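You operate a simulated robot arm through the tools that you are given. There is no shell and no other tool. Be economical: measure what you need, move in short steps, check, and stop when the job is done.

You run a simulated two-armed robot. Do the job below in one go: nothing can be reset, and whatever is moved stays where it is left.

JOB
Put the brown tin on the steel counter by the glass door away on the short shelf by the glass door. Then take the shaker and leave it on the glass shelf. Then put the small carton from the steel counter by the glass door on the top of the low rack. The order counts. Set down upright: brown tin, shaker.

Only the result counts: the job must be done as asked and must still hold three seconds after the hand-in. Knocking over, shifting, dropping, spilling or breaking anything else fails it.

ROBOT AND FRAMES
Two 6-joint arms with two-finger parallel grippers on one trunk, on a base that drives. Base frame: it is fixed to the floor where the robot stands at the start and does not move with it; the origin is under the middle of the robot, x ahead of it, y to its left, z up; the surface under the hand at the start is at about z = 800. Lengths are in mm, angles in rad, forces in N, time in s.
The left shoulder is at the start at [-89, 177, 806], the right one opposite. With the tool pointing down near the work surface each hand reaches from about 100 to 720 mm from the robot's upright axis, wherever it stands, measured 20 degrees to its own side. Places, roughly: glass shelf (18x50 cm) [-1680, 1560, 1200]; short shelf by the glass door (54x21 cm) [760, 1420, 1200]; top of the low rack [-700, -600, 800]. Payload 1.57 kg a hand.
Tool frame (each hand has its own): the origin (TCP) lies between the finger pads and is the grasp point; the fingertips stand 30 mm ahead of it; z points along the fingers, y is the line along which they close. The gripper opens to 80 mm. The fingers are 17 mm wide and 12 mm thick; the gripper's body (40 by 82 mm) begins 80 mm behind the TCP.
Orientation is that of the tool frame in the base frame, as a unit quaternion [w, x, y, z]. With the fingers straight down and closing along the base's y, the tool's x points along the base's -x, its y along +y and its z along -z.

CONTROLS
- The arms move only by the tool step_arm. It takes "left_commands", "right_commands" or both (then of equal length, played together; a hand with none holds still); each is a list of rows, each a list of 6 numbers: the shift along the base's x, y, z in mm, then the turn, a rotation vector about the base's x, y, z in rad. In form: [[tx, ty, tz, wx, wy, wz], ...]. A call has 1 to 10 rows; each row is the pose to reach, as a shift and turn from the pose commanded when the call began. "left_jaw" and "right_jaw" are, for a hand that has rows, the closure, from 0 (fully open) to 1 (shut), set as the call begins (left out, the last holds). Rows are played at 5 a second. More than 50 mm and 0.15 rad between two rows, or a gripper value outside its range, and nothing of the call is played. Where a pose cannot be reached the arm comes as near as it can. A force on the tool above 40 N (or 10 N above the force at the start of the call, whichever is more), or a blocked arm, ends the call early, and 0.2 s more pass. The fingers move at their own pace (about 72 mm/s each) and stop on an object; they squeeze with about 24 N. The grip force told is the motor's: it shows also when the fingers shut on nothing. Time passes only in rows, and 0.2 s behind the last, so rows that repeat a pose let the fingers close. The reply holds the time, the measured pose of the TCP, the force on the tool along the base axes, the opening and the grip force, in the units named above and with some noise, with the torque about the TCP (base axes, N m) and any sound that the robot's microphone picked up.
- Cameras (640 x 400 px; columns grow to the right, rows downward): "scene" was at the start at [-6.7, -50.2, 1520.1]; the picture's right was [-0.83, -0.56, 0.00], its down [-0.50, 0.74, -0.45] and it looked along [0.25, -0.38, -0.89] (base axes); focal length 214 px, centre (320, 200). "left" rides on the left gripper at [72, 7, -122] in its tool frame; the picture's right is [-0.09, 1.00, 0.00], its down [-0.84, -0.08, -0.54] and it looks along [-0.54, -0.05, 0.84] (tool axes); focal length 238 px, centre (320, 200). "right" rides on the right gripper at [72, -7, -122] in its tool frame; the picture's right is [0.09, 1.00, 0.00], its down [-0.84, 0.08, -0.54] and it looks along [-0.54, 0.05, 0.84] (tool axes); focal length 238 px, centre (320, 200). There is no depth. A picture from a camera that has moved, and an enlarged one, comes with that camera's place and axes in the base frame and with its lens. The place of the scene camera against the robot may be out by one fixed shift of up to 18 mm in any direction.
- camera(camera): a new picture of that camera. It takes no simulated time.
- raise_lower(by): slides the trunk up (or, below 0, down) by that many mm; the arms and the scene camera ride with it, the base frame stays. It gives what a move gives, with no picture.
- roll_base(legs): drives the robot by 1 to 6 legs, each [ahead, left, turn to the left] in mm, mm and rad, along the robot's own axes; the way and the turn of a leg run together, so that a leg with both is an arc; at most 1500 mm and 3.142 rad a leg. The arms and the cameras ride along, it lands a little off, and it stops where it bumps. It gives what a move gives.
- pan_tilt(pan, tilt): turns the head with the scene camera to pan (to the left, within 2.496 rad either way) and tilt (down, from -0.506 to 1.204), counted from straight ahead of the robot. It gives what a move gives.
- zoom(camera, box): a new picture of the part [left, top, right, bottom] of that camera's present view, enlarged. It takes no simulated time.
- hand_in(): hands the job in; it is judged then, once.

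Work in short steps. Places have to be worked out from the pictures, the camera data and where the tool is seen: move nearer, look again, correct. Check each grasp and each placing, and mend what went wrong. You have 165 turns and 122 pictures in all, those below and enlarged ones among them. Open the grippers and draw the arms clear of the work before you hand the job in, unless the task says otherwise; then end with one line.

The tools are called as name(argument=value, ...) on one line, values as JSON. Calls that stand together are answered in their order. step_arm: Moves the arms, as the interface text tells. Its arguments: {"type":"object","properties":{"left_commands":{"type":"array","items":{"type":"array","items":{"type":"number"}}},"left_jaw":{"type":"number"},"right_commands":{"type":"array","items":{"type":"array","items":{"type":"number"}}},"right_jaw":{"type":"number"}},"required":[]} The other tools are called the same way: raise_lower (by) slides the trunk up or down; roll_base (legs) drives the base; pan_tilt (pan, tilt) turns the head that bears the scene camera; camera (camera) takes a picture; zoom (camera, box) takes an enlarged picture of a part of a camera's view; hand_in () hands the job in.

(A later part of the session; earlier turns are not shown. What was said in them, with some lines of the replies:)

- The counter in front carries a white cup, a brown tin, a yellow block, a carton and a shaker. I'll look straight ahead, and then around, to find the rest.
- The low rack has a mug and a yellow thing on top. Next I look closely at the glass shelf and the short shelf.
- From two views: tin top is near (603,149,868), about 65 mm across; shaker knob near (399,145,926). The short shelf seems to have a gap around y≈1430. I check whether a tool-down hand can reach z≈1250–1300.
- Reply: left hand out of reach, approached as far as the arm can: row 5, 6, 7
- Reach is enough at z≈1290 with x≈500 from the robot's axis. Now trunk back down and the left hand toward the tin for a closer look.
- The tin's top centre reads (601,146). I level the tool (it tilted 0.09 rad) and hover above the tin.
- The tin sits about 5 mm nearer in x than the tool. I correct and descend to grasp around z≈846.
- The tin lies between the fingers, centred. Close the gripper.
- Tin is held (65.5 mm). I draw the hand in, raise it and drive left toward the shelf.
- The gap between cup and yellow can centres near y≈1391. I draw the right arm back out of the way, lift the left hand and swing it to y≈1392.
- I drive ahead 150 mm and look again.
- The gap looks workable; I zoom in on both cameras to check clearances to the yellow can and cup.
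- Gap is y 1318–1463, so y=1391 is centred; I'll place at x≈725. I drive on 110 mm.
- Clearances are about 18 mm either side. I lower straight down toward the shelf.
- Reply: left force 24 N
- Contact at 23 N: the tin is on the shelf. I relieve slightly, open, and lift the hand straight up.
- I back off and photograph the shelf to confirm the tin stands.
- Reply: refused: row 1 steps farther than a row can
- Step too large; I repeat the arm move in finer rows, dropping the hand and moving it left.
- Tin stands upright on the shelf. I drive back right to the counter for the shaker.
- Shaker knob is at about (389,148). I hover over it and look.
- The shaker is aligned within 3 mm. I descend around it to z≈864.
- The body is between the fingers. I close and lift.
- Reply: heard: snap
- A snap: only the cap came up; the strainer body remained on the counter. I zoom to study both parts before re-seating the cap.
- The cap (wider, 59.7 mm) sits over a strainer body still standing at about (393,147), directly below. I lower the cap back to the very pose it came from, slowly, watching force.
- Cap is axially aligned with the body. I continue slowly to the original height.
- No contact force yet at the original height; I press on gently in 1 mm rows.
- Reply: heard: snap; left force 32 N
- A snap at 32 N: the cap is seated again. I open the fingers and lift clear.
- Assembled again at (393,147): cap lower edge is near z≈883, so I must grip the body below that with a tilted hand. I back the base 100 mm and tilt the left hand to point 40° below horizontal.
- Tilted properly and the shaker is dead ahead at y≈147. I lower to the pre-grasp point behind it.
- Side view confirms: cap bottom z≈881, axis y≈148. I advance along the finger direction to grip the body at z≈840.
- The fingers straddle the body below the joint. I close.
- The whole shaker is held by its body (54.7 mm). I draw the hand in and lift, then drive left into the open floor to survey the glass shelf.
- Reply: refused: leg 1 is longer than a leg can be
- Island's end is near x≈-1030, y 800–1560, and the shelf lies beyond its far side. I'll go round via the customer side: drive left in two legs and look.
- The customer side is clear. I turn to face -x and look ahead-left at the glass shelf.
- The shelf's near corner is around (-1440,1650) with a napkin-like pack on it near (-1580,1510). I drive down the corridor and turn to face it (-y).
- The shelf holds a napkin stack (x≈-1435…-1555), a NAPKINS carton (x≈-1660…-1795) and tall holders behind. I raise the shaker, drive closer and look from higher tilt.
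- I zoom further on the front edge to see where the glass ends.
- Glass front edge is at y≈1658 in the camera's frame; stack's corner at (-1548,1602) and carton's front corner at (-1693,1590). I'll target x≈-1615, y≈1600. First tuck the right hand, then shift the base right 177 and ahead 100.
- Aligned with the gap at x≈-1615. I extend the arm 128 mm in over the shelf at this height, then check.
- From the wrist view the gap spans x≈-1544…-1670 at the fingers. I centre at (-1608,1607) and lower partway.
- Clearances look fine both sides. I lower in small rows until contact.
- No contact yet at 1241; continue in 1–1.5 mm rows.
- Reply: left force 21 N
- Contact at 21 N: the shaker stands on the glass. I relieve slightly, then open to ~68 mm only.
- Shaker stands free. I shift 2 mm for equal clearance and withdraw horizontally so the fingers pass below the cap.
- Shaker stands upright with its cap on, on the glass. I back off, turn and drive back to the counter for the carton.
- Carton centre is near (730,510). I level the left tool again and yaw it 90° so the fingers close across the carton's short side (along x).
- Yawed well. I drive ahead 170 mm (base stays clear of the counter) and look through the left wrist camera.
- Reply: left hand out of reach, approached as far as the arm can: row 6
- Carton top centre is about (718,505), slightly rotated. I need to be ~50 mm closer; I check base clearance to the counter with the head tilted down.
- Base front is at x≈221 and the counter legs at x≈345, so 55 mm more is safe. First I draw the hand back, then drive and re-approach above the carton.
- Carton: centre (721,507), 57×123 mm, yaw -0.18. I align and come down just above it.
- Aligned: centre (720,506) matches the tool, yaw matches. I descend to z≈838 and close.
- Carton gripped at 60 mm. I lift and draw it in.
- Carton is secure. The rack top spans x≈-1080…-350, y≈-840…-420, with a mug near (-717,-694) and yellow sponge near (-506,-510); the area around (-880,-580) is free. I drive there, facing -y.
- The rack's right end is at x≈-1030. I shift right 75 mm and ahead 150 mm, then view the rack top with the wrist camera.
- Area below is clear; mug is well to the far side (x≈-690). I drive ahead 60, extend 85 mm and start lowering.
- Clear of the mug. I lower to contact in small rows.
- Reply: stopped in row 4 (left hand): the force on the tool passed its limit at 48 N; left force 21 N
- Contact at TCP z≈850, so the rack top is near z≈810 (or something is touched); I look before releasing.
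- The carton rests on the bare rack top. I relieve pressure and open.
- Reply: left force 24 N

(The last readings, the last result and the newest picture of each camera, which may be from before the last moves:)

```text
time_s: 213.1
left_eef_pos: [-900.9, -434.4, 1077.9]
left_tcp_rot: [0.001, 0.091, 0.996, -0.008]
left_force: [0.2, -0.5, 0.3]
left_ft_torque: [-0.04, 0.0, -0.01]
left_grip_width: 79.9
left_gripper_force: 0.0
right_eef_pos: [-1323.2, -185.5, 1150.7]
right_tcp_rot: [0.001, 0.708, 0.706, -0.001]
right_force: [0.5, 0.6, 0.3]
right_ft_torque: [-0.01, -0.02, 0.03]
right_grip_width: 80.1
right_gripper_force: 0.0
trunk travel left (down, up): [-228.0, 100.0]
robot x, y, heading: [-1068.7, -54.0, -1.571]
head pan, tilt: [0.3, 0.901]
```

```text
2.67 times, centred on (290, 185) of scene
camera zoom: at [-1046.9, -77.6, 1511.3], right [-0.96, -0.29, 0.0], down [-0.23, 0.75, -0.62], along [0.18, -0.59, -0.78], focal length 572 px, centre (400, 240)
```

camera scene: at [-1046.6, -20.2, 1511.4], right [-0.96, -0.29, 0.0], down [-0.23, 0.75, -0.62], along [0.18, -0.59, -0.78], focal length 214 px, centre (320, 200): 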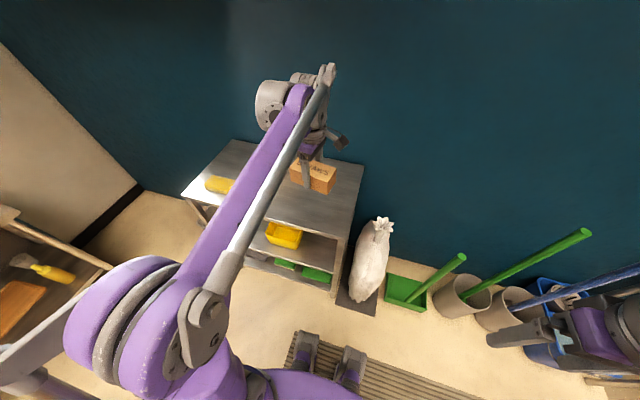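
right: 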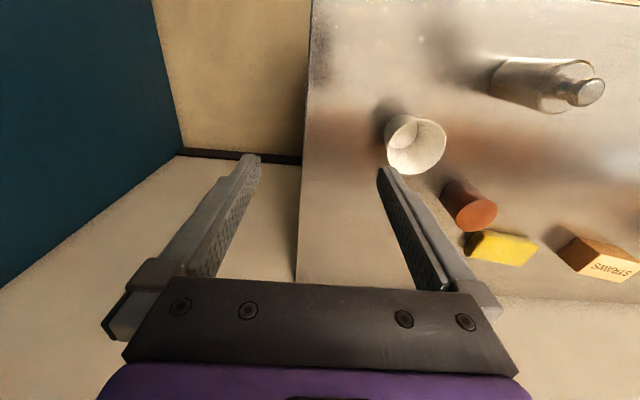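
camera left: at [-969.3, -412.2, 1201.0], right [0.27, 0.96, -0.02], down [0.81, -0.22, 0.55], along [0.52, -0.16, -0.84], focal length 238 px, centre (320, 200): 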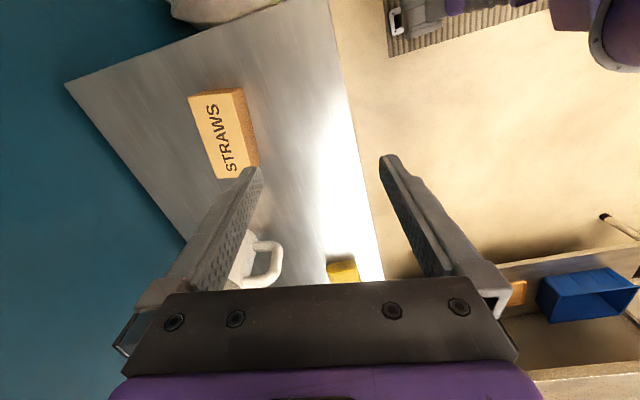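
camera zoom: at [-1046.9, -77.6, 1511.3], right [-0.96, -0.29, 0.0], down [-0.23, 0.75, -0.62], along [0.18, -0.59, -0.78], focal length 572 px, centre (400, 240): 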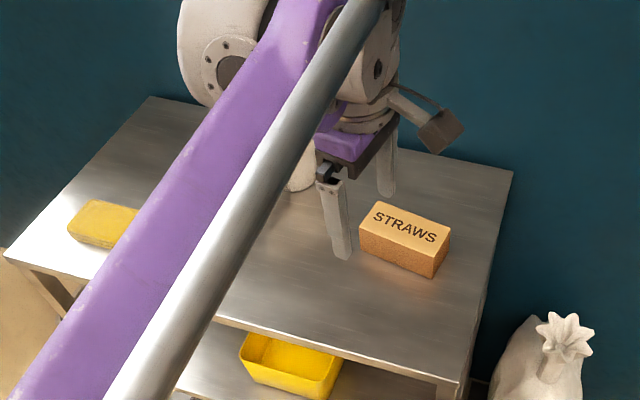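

Carton sits flat on the rack top. I back away and take a clear look at the rack to verify everything.

roll_base(legs=[[-200, 0, 0]])

step_arm(left_commands=[[30, 30, 0, 0, 0, 0], [60, 60, 0, 0, 0, 0], [90, 90, 0, 0, 0, 0], [120, 110, 0, 0, 0, 0]])

pan_tilt(pan=0.3, tilt=0.7)

zoom(camera="scene", box=[180, 100, 420, 260])

```text
time_s: 214.7
left_eef_pos: [-899.6, -237.3, 1077.9]
left_tcp_rot: [0.0, 0.092, 0.996, -0.008]
left_force: [0.8, -0.2, -0.3]
left_ft_torque: [0.04, -0.01, 0.03]
left_grip_width: 79.8
left_gripper_force: 0.1
right_eef_pos: [-1322.2, 13.1, 1149.7]
right_tcp_rot: [0.0, 0.709, 0.705, 0.0]
right_force: [0.0, -0.7, -0.7]
right_ft_torque: [0.0, 0.04, 0.02]
right_grip_width: 79.8
right_gripper_force: 0.0
trunk travel left (down, up): [-228.0, 100.0]
robot x, y, heading: [-1065.6, 146.3, -1.578]
head pan, tilt: [0.3, 0.901]
```

```text
time_s: 215.7
left_eef_pos: [-779.3, -125.8, 1079.1]
left_tcp_rot: [0.0, 0.092, 0.996, -0.007]
left_force: [0.1, 0.3, 0.0]
left_ft_torque: [0.02, -0.03, 0.0]
left_grip_width: 79.8
left_gripper_force: 0.2
right_eef_pos: [-1321.5, 12.6, 1148.7]
right_tcp_rot: [0.0, 0.709, 0.705, 0.001]
right_force: [0.7, 0.4, 0.2]
right_ft_torque: [-0.01, 0.03, 0.01]
right_grip_width: 80.0
right_gripper_force: 0.2
trunk travel left (down, up): [-228.0, 100.0]
robot x, y, heading: [-1067.4, 147.7, -1.579]
head pan, tilt: [0.3, 0.901]
```

```text
time_s: 216.5
left_eef_pos: [-780.9, -127.1, 1077.3]
left_tcp_rot: [0.0, 0.092, 0.996, -0.007]
left_force: [-0.1, -0.5, -0.5]
left_ft_torque: [-0.01, 0.0, -0.01]
left_grip_width: 80.0
left_gripper_force: 0.1
right_eef_pos: [-1322.0, 12.8, 1150.5]
right_tcp_rot: [0.0, 0.709, 0.705, 0.0]
right_force: [0.3, 0.0, 0.7]
right_ft_torque: [-0.03, 0.03, 0.0]
right_grip_width: 80.0
right_gripper_force: 0.0
trunk travel left (down, up): [-228.0, 100.0]
robot x, y, heading: [-1065.5, 152.1, -1.58]
head pan, tilt: [0.3, 0.7]
```

```text
2.50 times, centred on (300, 180) of scene
camera zoom: at [-1043.2, 110.6, 1527.4], right [-0.96, -0.29, 0.0], down [-0.19, 0.62, -0.76], along [0.22, -0.73, -0.64], focal length 536 px, centre (370, 250)
```

zoom: 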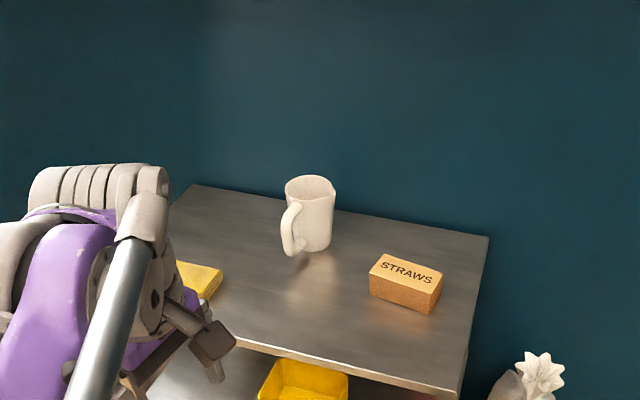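

The carton lies flat on the rack top and the mug and sponge are in place. The tin and shaker were both standing upright when I left them, and both grippers are open and clear, so I hand in.

hand_in()

```text
The job is handed in.
```

I placed the brown tin on the short shelf, then the shaker on the glass shelf, then the small carton on top of the low rack, and handed the job in. The shaker's cap came off on the first grasp; I snapped it back on and carried the shaker by its body. I checked each item by camera after placing it, and the tin and shaker stood upright; I took no second look at those two shelves before the hand-in.
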